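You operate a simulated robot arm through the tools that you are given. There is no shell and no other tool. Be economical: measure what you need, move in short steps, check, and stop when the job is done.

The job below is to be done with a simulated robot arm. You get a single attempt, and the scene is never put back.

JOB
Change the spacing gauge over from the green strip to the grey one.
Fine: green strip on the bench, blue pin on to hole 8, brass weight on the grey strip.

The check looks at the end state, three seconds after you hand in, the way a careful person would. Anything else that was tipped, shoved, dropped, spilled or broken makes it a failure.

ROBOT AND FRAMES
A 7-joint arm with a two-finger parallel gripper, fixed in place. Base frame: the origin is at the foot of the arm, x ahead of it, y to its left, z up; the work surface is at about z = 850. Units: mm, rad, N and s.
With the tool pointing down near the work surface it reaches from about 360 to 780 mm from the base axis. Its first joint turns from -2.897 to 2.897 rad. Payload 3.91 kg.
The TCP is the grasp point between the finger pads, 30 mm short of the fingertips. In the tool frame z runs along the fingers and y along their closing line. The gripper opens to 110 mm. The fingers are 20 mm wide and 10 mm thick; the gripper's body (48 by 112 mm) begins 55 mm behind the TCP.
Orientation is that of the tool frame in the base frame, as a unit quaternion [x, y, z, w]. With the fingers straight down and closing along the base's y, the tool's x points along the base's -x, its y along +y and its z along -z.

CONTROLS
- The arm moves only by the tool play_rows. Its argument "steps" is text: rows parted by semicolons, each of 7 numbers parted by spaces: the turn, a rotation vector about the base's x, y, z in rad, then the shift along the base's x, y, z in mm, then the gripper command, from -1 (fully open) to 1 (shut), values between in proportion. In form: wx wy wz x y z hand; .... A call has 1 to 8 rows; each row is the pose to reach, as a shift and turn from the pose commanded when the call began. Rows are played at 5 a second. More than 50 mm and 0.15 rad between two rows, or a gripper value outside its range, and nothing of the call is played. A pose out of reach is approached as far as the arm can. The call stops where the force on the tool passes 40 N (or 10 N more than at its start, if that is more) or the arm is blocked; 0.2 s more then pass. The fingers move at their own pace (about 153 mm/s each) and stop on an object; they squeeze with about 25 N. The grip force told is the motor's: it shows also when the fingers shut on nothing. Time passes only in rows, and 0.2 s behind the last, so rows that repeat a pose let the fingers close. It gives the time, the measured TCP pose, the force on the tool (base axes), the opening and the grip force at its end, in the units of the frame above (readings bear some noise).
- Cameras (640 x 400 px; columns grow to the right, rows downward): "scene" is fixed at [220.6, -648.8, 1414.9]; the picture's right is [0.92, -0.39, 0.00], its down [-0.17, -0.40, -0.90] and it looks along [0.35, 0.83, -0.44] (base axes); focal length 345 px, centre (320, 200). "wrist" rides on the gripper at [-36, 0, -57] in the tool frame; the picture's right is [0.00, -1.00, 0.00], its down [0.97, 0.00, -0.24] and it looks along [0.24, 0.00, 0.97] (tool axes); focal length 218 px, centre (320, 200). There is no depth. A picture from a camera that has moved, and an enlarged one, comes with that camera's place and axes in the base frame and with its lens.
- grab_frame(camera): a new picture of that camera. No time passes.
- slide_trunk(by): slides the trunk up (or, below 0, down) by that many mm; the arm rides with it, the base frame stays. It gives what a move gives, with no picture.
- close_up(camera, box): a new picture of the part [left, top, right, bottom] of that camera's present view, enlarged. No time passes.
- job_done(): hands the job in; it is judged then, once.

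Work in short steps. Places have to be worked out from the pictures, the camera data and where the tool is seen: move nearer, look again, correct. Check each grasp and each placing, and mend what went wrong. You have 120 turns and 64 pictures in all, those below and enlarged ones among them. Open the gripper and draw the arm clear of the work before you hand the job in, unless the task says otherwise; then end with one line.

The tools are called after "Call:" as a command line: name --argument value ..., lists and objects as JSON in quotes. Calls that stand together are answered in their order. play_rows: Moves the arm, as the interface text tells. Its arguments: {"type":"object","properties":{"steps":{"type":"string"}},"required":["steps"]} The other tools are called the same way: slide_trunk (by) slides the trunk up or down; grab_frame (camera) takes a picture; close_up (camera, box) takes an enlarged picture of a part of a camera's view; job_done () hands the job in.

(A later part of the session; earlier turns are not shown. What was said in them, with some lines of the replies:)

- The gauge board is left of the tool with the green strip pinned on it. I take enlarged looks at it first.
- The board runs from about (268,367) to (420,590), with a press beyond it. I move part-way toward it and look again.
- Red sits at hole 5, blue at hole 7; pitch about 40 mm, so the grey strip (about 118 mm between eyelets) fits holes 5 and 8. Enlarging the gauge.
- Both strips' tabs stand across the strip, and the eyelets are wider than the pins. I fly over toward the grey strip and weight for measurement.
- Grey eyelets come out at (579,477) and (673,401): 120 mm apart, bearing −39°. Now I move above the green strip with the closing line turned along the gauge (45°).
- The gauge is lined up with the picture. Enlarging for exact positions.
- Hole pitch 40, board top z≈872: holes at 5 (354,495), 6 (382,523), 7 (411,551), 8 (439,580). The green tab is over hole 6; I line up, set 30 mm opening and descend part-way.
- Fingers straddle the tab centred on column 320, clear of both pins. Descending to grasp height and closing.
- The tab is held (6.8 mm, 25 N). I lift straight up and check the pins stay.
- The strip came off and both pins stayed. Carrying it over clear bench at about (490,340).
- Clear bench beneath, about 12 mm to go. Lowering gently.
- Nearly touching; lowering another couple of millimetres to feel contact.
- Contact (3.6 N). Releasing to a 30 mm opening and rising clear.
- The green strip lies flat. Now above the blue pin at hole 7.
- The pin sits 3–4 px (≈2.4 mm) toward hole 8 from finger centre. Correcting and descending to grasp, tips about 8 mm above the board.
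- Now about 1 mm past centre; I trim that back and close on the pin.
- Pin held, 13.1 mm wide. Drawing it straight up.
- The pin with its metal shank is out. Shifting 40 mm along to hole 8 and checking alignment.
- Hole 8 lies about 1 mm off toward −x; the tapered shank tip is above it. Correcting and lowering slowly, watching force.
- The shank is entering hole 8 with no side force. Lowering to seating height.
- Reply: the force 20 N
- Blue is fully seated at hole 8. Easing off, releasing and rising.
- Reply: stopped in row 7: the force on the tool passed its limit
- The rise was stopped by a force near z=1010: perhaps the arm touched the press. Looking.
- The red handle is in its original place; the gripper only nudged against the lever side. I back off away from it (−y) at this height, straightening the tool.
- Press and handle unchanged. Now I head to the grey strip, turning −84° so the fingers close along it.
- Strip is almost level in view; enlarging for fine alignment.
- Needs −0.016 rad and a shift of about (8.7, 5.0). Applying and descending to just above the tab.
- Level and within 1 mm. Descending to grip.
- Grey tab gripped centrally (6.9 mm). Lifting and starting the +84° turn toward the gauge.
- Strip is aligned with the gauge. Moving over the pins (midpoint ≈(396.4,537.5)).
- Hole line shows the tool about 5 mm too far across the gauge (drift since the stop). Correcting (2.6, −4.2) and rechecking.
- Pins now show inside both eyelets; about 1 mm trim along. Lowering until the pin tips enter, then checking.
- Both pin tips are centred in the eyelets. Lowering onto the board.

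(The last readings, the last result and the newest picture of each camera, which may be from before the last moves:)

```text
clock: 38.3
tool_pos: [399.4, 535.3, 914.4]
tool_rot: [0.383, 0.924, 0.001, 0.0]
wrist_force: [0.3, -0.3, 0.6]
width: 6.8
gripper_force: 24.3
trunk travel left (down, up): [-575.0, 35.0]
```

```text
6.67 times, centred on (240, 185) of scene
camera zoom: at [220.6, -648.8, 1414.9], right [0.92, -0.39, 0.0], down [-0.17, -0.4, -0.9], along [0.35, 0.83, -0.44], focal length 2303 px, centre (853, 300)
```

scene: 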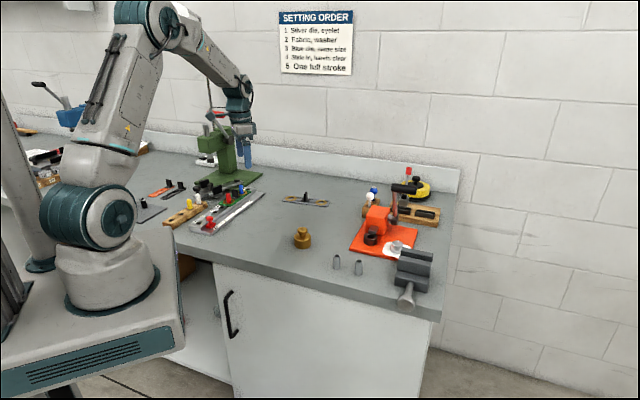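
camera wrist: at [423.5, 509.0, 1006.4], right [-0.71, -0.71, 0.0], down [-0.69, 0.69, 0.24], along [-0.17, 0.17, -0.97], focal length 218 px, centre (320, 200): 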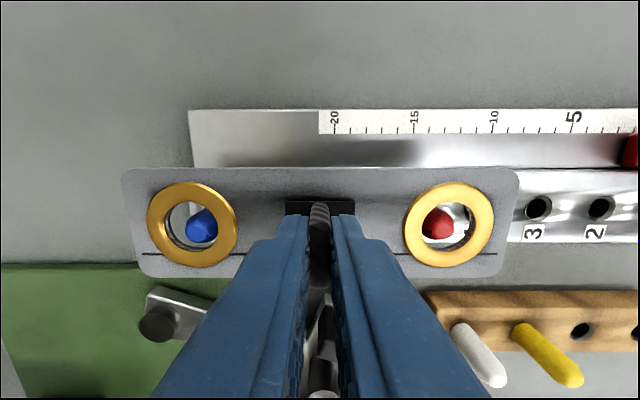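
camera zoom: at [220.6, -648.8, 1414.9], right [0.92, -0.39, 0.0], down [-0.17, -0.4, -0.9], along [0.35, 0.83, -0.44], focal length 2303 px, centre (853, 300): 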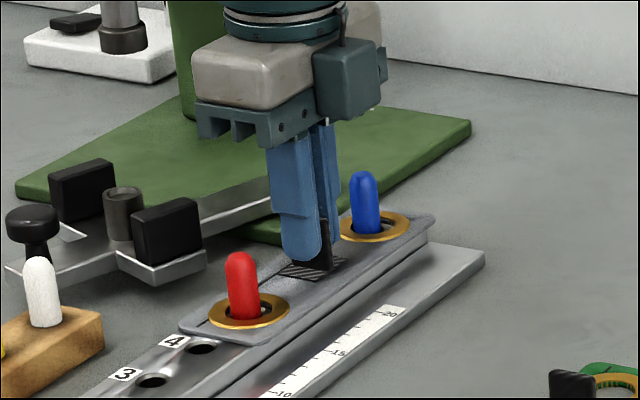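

Nearly seated and no side force. A couple of millimetres more to feel contact.

Call:
play_rows --steps "0 0 0 0 0 -1.5 1;0 0 0 0 0 -3 1;0 0 0 0 0 -3 1"

Call:
grab_frame --camera "wrist"

```text
clock: 39.1
tool_pos: [398.5, 534.1, 915.6]
tool_rot: [0.384, 0.923, 0.004, 0.001]
wrist_force: [-2.7, -1.0, 21.7]
width: 6.6
gripper_force: 25.1
trunk travel left (down, up): [-575.0, 35.0]
```

```text
21 pictures are left
camera wrist: at [423.5, 509.0, 971.9], right [-0.71, -0.71, -0.01], down [-0.69, 0.69, 0.24], along [-0.17, 0.18, -0.97], focal length 218 px, centre (320, 200)
```

wrist: 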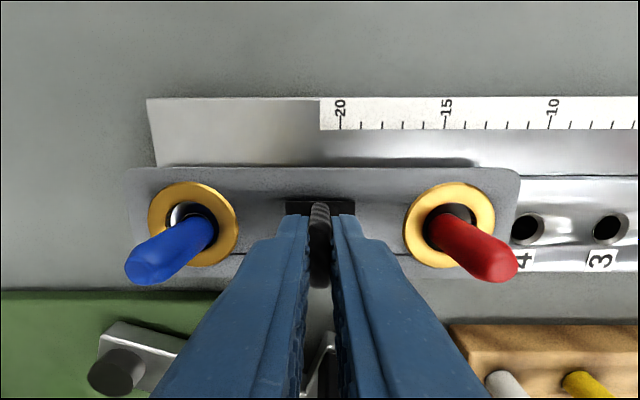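

Contact reached with the strip flat on the board at hole height. Easing off, releasing, and leaving toward −y at modest height.

Call:
play_rows --steps "0 0 0 0 0 2 1;0 0 0 0 0 2 0.5;0 0 0 0 0 2 0.5;0 0 0 0 0 30 0.5;0 0 0 0 0 65 0.5;0 0 0 20 -30 65 0.5;0 0 0 40 -70 65 0.5;0 0 0 40 -70 65 0.5"

Call:
grab_frame --camera "wrist"

```text
clock: 40.9
tool_pos: [437.5, 465.6, 975.1]
tool_rot: [0.384, 0.923, 0.001, 0.001]
wrist_force: [-0.2, -0.3, 0.5]
width: 27.5
gripper_force: 0.1
trunk travel left (down, up): [-575.0, 35.0]
```

```text
20 pictures are left
camera wrist: at [463.9, 439.6, 1033.5], right [-0.71, -0.71, 0.0], down [-0.69, 0.69, 0.24], along [-0.17, 0.17, -0.97], focal length 218 px, centre (320, 200)
```

wrist: 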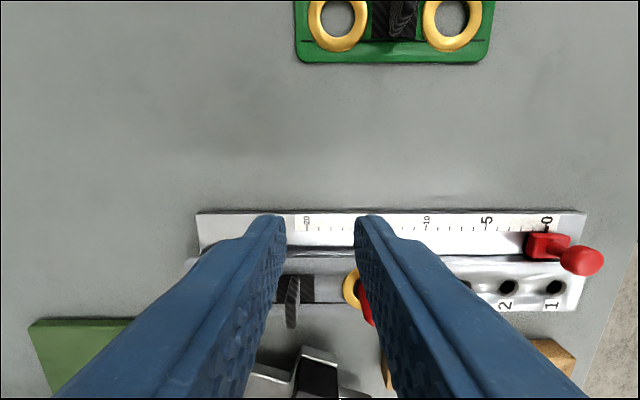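

Grey strip stays in place. Now over to the brass weight near (505,185) for a look.

Call:
play_rows --steps "0 0 0 11 -45 10 0.3;0 0 0 22 -90 20 0;0 0 0 33 -135 30 0;0 0 0 44 -180 40 -0.3;0 0 0 55 -225 50 -0.3;0 0 0 70 -270 55 -0.3;0 0 0 70 -279 55 -0.3;0 0 0 70 -279 55 -0.3"

Call:
grab_frame --camera "wrist"

Call:
close_up --camera "scene" --box '[190, 160, 340, 260]'

```text
clock: 42.7
tool_pos: [506.7, 185.7, 1031.9]
tool_rot: [0.383, 0.924, 0.001, 0.0]
wrist_force: [-0.5, 0.0, -0.5]
width: 71.4
gripper_force: 0.1
trunk travel left (down, up): [-575.0, 35.0]
```

```text
19 pictures are left
camera wrist: at [532.3, 160.2, 1088.9], right [-0.71, -0.71, 0.0], down [-0.69, 0.69, 0.24], along [-0.17, 0.17, -0.97], focal length 218 px, centre (320, 200)
```

wrist: 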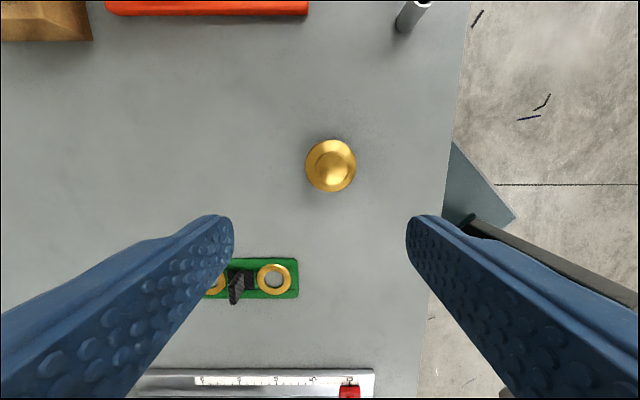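

```text
4.00 times, centred on (265, 210) of scene
camera zoom: at [220.6, -648.8, 1414.9], right [0.92, -0.39, 0.0], down [-0.17, -0.4, -0.9], along [0.35, 0.83, -0.44], focal length 1382 px, centre (540, 160)
```

zoom: 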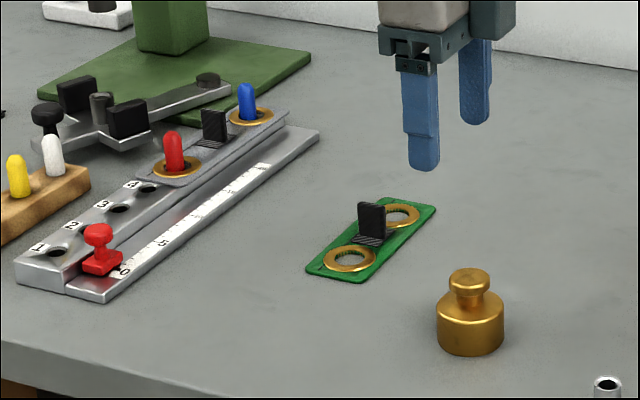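

Grey strip still seated. Weight is at about (512,165), ~50 mm wide. I'll turn +90° so the fingers close across the gauge, and centre over it.

Call:
play_rows --steps "0 0 0.147 1 -4 0 -0.3;0 0 0.294 2 -8 0 -0.3;0 0 0.441 3 -12 0 -0.3;0 0 0.588 4 -16 0 -0.3;0 0 0.735 5 -20 0 -0.3;0 0 0.882 5 -20 0 -0.3;0 0 1.029 5 -20 0 -0.3"

Call:
play_rows --steps "0 0 0.147 0 0 0 -0.1;0 0 0.294 0 0 0 -0.1;0 0 0.441 0 0 0 -0.1;0 0 0.542 0 0 -20 -0.1;0 0 0.542 0 0 -40 -0.1;0 0 0.542 0 0 -40 -0.1"

Call:
grab_frame --camera "wrist"

```text
clock: 44.3
tool_pos: [513.9, 164.8, 1031.7]
tool_rot: [-0.122, 0.993, 0.0, -0.001]
wrist_force: [-0.1, -0.1, 0.0]
width: 71.8
gripper_force: 0.1
trunk travel left (down, up): [-575.0, 35.0]
```

```text
clock: 45.7
tool_pos: [513.1, 166.8, 992.8]
tool_rot: [-0.382, 0.924, 0.001, 0.0]
wrist_force: [0.0, -0.6, -0.7]
width: 60.3
gripper_force: 0.2
trunk travel left (down, up): [-575.0, 35.0]
```

```text
17 pictures are left
camera wrist: at [539.0, 192.5, 1049.4], right [0.71, -0.71, 0.0], down [-0.69, -0.69, 0.24], along [-0.17, -0.17, -0.97], focal length 218 px, centre (320, 200)
```

wrist: 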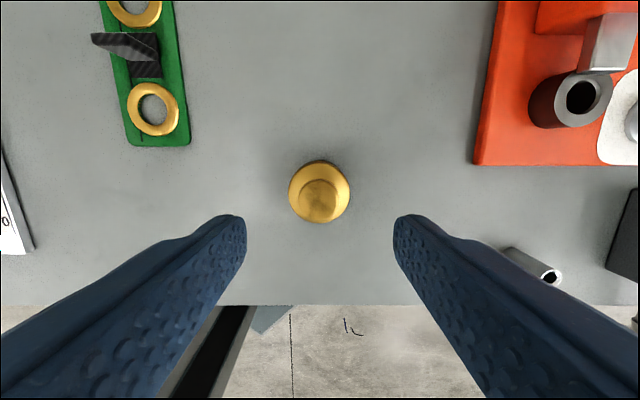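

Centred on the weight; knob spans about z 888–906 (30 mm wide). Descending with tips just above the body and closing on the knob.

Call:
play_rows --steps "0 0 0 0 0 -35 -0.1;0 0 0 0 0 -60 -0.1;0 0 0 0 0 -72 -0.1;0 0 0 0 0 -75 -0.1;0 0 0 0 0 -75 1;0 0 0 0 0 -75 1;0 0 0 0 0 -75 1"

Call:
close_up --camera "scene" --box '[265, 195, 340, 255]'

```text
clock: 47.3
tool_pos: [514.2, 166.8, 916.6]
tool_rot: [-0.381, 0.924, 0.001, -0.001]
wrist_force: [-0.8, 2.2, 0.8]
width: 25.5
gripper_force: 24.9
trunk travel left (down, up): [-575.0, 35.0]
```

```text
6.67 times, centred on (302, 225) of scene
camera zoom: at [220.6, -648.8, 1414.9], right [0.92, -0.39, 0.0], down [-0.17, -0.4, -0.9], along [0.35, 0.83, -0.44], focal length 2303 px, centre (437, 33)
```

zoom: 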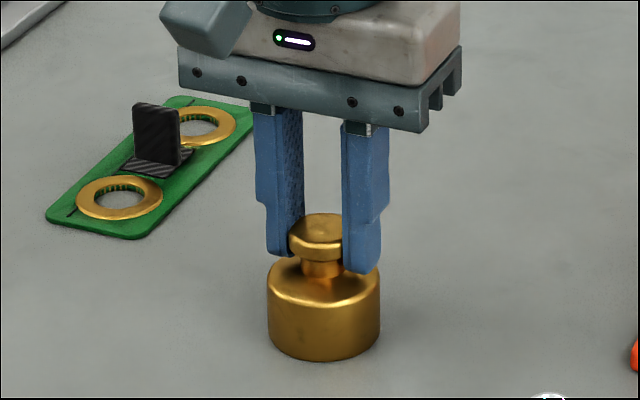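

Knob held (25.5 mm); body ≈50 mm. It must sit between tab and red pin, offset ~15 mm toward the ruler for clearance. Lifting and carrying to a staging point beside the gauge.

Call:
play_rows --steps "0 0 0 0 0 10 1;0 0 0 0 0 40 1;0 0 0 0 0 80 1;0 0 0 -12 35 80 1;0 0 0 -25 75 80 1;0 0 0 -38 115 80 1;0 0 0 -52 155 80 1;0 0 0 -52 155 80 1"

Call:
play_rows --steps "0 0 0 -12 35 0 1;0 0 0 -25 75 0 1;0 0 0 -38 110 0 1;0 0 0 -48 140 0 1;0 0 0 -48 140 0 1"

Call:
grab_frame --camera "wrist"

```text
clock: 49.1
tool_pos: [462.5, 322.9, 995.3]
tool_rot: [-0.381, 0.924, 0.001, -0.001]
wrist_force: [-0.1, -0.1, -4.8]
width: 25.4
gripper_force: 24.6
trunk travel left (down, up): [-575.0, 35.0]
```

```text
clock: 50.3
tool_pos: [414.4, 462.2, 996.1]
tool_rot: [-0.381, 0.925, 0.001, -0.001]
wrist_force: [0.6, 0.1, -5.7]
width: 25.4
gripper_force: 24.8
trunk travel left (down, up): [-575.0, 35.0]
```

```text
15 pictures are left
camera wrist: at [440.4, 487.6, 1053.6], right [0.7, -0.71, 0.0], down [-0.69, -0.68, 0.24], along [-0.17, -0.17, -0.97], focal length 218 px, centre (320, 200)
```

wrist: 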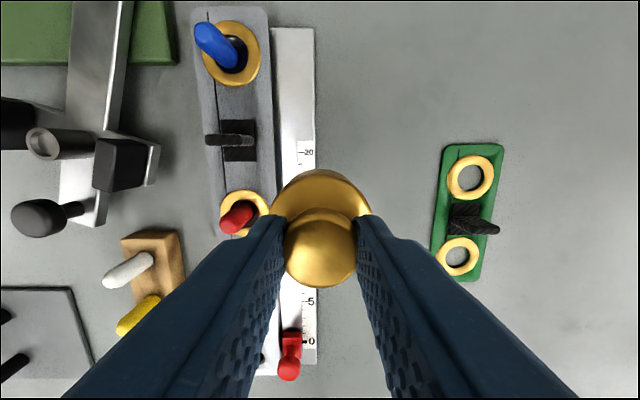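

Measurements agree: tab and red pin straddle a slot centred around (387.7,504.3). Moving over it at height and checking.

Call:
play_rows --steps "0 0 0 -13 21 0 1;0 0 0 -26.7 42.3 0 1;0 0 0 -26.7 42.3 -8 1;0 0 0 -26.7 42.3 -8 1"

Call:
grab_frame --camera "wrist"

Call:
close_up --camera "scene" --box '[195, 150, 275, 220]'

```text
clock: 51.3
tool_pos: [387.0, 505.0, 988.1]
tool_rot: [-0.381, 0.924, 0.001, -0.001]
wrist_force: [0.0, 0.4, -5.2]
width: 25.0
gripper_force: 25.5
trunk travel left (down, up): [-575.0, 35.0]
```

```text
14 pictures are left
camera wrist: at [413.0, 529.8, 1045.2], right [0.71, -0.71, 0.0], down [-0.69, -0.69, 0.24], along [-0.17, -0.17, -0.97], focal length 218 px, centre (320, 200)
```

wrist: 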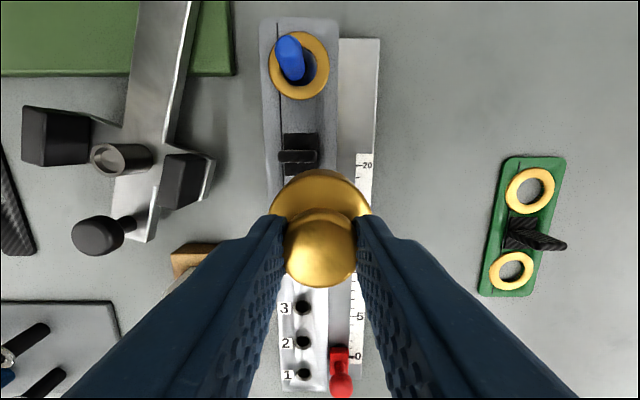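

```text
5.71 times, centred on (235, 185) of scene
camera zoom: at [220.6, -648.8, 1414.9], right [0.92, -0.39, 0.0], down [-0.17, -0.4, -0.9], along [0.35, 0.83, -0.44], focal length 1974 px, centre (806, 286)
```

zoom: 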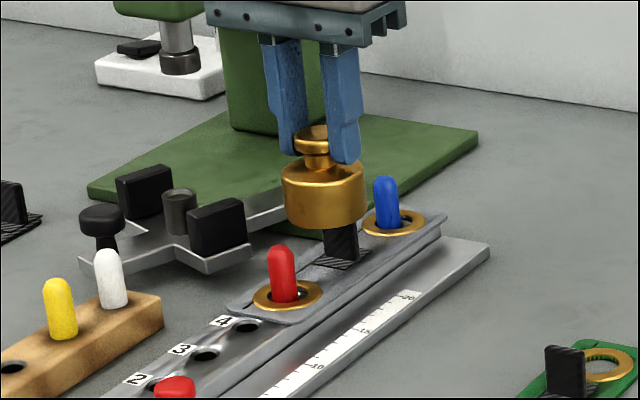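

Clearances of about 2.5 mm to both tab and red pin. Lowering between them, then checking.

Call:
play_rows --steps "0 0 0 0 0 -6 1;0 0 0 0 0 -12 1;0 0 0 0 0 -18 1;0 0 0 0 0 -24 1;0 0 0 0 0 -24 1"

Call:
close_up --camera "scene" --box '[205, 155, 265, 205]'

Call:
close_up --camera "wrist" --box '[240, 20, 400, 280]'

```text
clock: 52.5
tool_pos: [387.1, 504.6, 964.0]
tool_rot: [-0.382, 0.924, 0.0, -0.001]
wrist_force: [0.5, 0.4, -5.2]
width: 25.8
gripper_force: 25.1
trunk travel left (down, up): [-575.0, 35.0]
```

```text
8.00 times, centred on (235, 180) of scene
camera zoom: at [220.6, -648.8, 1414.9], right [0.92, -0.39, 0.0], down [-0.17, -0.4, -0.9], along [0.35, 0.83, -0.44], focal length 2763 px, centre (1000, 360)
```

zoom: 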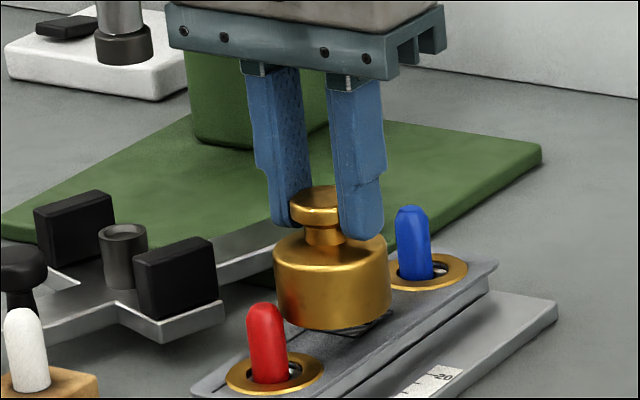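

```text
1.54 times, centred on (320, 150) of wrist
camera zoom: at [413.2, 529.6, 1021.7], right [0.71, -0.71, 0.0], down [-0.69, -0.69, 0.24], along [-0.17, -0.17, -0.97], focal length 336 px, centre (320, 277)
```

zoom: 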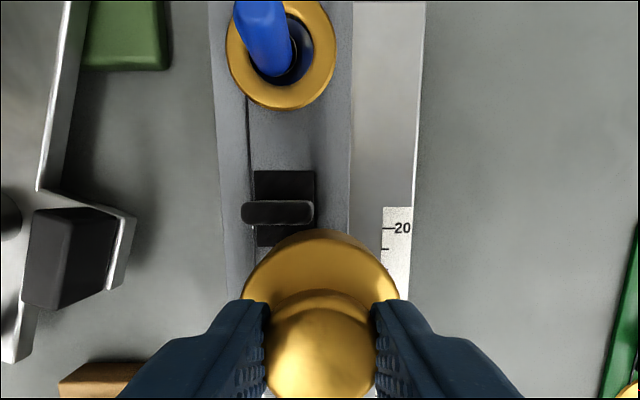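

No contact, gap to tab visible. Continuing down to contact.

Call:
play_rows --steps "0 0 0 0 0 -6 1;0 0 0 0 0 -12 1;0 0 0 0 0 -16 1;0 0 0 0 0 -19 1;0 0 0 0 0 -19 1"

Call:
close_up --camera "scene" --box '[205, 155, 265, 205]'

```text
clock: 53.7
tool_pos: [386.4, 504.6, 943.6]
tool_rot: [-0.382, 0.924, 0.001, -0.001]
wrist_force: [-0.7, 0.1, -5.5]
width: 25.3
gripper_force: 25.4
trunk travel left (down, up): [-575.0, 35.0]
```

```text
8.00 times, centred on (235, 180) of scene
camera zoom: at [220.6, -648.8, 1414.9], right [0.92, -0.39, 0.0], down [-0.17, -0.4, -0.9], along [0.35, 0.83, -0.44], focal length 2763 px, centre (1000, 360)
```

zoom: 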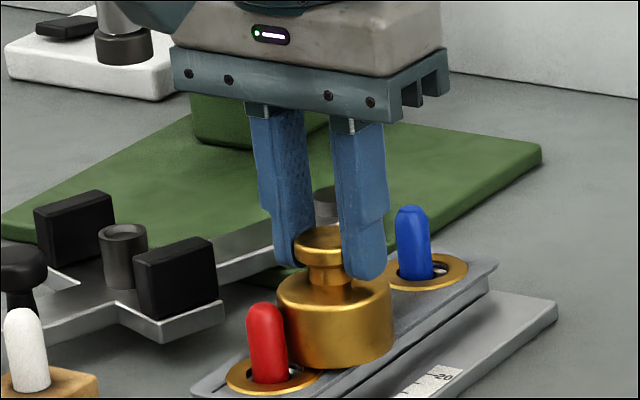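

Still carrying full weight; a few millimetres left. Creeping down.

Call:
play_rows --steps "0 0 0 0 0 -1 1;0 0 0 0 0 -2 1;0 0 0 0 0 -2 1"

```text
clock: 54.5
tool_pos: [388.2, 502.6, 943.5]
tool_rot: [-0.382, 0.924, 0.0, -0.001]
wrist_force: [-0.3, 0.1, -5.2]
width: 25.3
gripper_force: 25.3
trunk travel left (down, up): [-575.0, 35.0]
```

Call:
play_rows --steps "0 0 0 0 0 -1 1;0 0 0 0 0 -2 1;0 0 0 0 0 -2 1"

```text
clock: 55.3
tool_pos: [386.4, 503.8, 941.1]
tool_rot: [-0.382, 0.924, -0.001, -0.001]
wrist_force: [0.1, 0.5, -4.5]
width: 25.4
gripper_force: 25.1
trunk travel left (down, up): [-575.0, 35.0]
```

Force is just starting to drop (−4.5 N). Another millimetre or so.

Call:
play_rows --steps "0 0 0 0 0 -0.7 1;0 0 0 0 0 -1.2 1;0 0 0 0 0 -1.2 1"

```text
clock: 56.1
tool_pos: [387.3, 503.7, 941.5]
tool_rot: [-0.382, 0.924, 0.001, 0.001]
wrist_force: [1.2, 0.9, 6.8]
width: 25.6
gripper_force: 25.1
trunk travel left (down, up): [-575.0, 35.0]
```

The weight rests on the strip. Releasing to a 45 mm opening and rising straight up a little.

Call:
play_rows --steps "0 0 0 0 0 0.5 1;0 0 0 0 0 0.5 0.18;0 0 0 0 0 0.5 0.18;0 0 0 0 0 0.5 0.18;0 0 0 0 0 15 0.18;0 0 0 0 0 40 0.18;0 0 0 0 0 40 0.18"

Call:
close_up --camera "scene" --box '[205, 155, 265, 205]'

```text
clock: 57.7
tool_pos: [385.6, 502.6, 980.2]
tool_rot: [-0.382, 0.924, 0.001, -0.001]
wrist_force: [0.2, 0.2, 0.1]
width: 45.1
gripper_force: 0.1
trunk travel left (down, up): [-575.0, 35.0]
```

```text
8.00 times, centred on (235, 180) of scene
camera zoom: at [220.6, -648.8, 1414.9], right [0.92, -0.39, 0.0], down [-0.17, -0.4, -0.9], along [0.35, 0.83, -0.44], focal length 2763 px, centre (1000, 360)
```

zoom: 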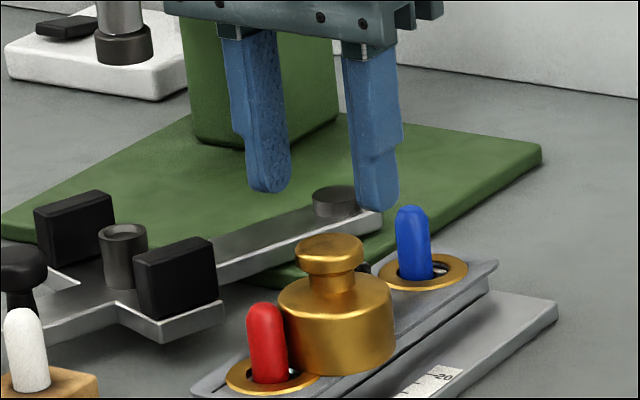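

The weight stands by itself. Drawing the arm away and checking everything.

Call:
play_rows --steps "0 0 0 15 -25 5 0.18;0 0 0 30 -60 15 0.18;0 0 0 45 -100 30 -0.3;0 0 0 60 -140 50 -1;0 0 0 70 -185 70 -1;0 0 0 70 -210 90 -1;0 0 0 70 -210 90 -1"

Call:
grab_frame --camera "scene"

Call:
close_up --camera "scene" --box '[190, 150, 290, 220]'

Call:
grab_frame --camera "wrist"

```text
refused: row 5 steps farther than a row can; nothing moved
```

```text
8 pictures are left
```

scene: 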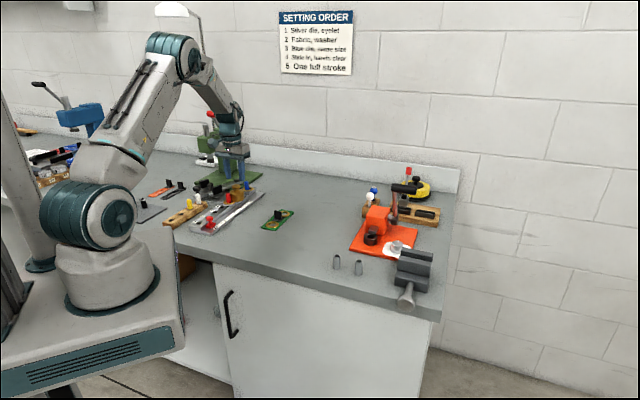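

```text
5.71 times, centred on (240, 185) of scene
camera zoom: at [220.6, -648.8, 1414.9], right [0.92, -0.39, 0.0], down [-0.17, -0.4, -0.9], along [0.35, 0.83, -0.44], focal length 1974 px, centre (777, 286)
```

zoom: 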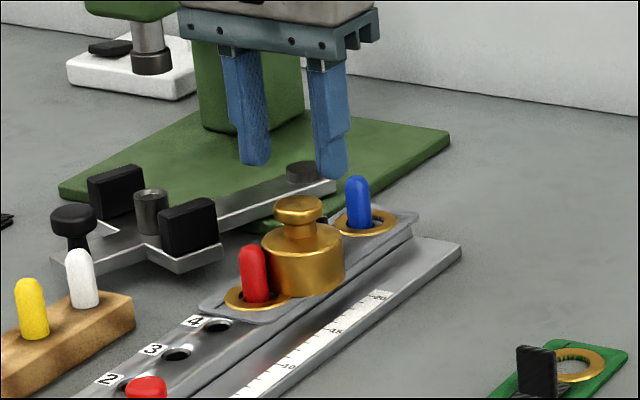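

```text
6 pictures are left
camera wrist: at [412.9, 528.2, 1037.4], right [0.71, -0.71, 0.0], down [-0.69, -0.69, 0.24], along [-0.17, -0.17, -0.97], focal length 218 px, centre (320, 200)
```

wrist: 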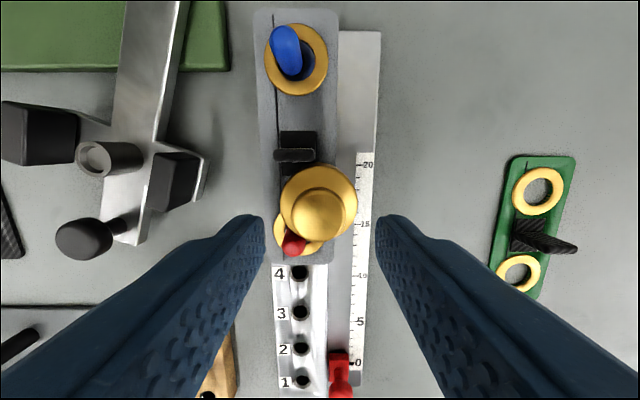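

The retreat call was refused (a step was too long); weight, pins and strip look right. Retreating with shorter steps.

Call:
play_rows --steps "0 0 0 12 -22 5 0.18;0 0 0 24 -55 15 0.18;0 0 0 36 -90 28 0.18;0 0 0 48 -125 42 -0.3;0 0 0 58 -160 55 -1;0 0 0 65 -190 68 -1;0 0 0 65 -190 68 -1"

Call:
close_up --camera "scene" --box '[150, 90, 310, 240]'

Call:
close_up --camera "scene" --box '[205, 155, 265, 205]'

```text
clock: 59.3
tool_pos: [452.2, 312.2, 1048.4]
tool_rot: [-0.383, 0.924, -0.001, -0.001]
wrist_force: [1.0, -0.2, 0.5]
width: 110.0
gripper_force: 0.0
trunk travel left (down, up): [-575.0, 35.0]
```

```text
2.67 times, centred on (230, 165) of scene
camera zoom: at [220.6, -648.8, 1414.9], right [0.92, -0.39, 0.0], down [-0.17, -0.4, -0.9], along [0.35, 0.83, -0.44], focal length 921 px, centre (560, 293)
```

zoom: 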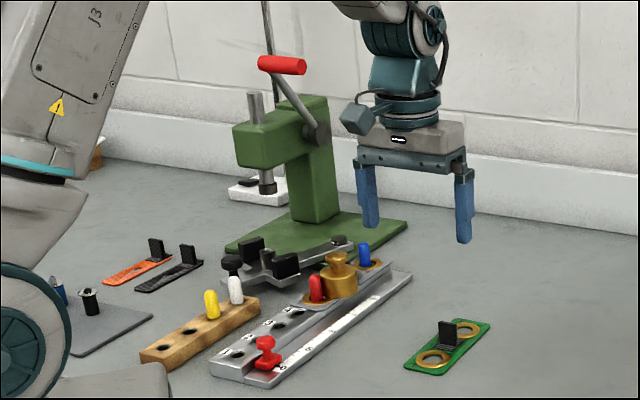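

```text
8.00 times, centred on (235, 180) of scene
camera zoom: at [220.6, -648.8, 1414.9], right [0.92, -0.39, 0.0], down [-0.17, -0.4, -0.9], along [0.35, 0.83, -0.44], focal length 2763 px, centre (1000, 360)
```

zoom: 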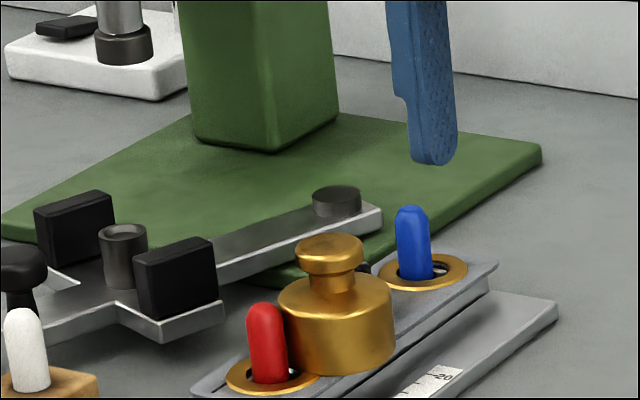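

Everything is in place and stable: the green strip is on the bench, blue is in hole 8, the grey strip is on both pins, the weight is on it, and the arm is clear. Handing in.

Call:
job_done

```text
The job is handed in.
```

The gauge is changed over: the green strip is on the bench, the blue pin is in hole 8, and the grey strip is over the pins in holes 5 and 8 with the brass weight on it. The gripper brushed the press lever once while rising from hole 8, but the later pictures showed the press and its handle where they started.
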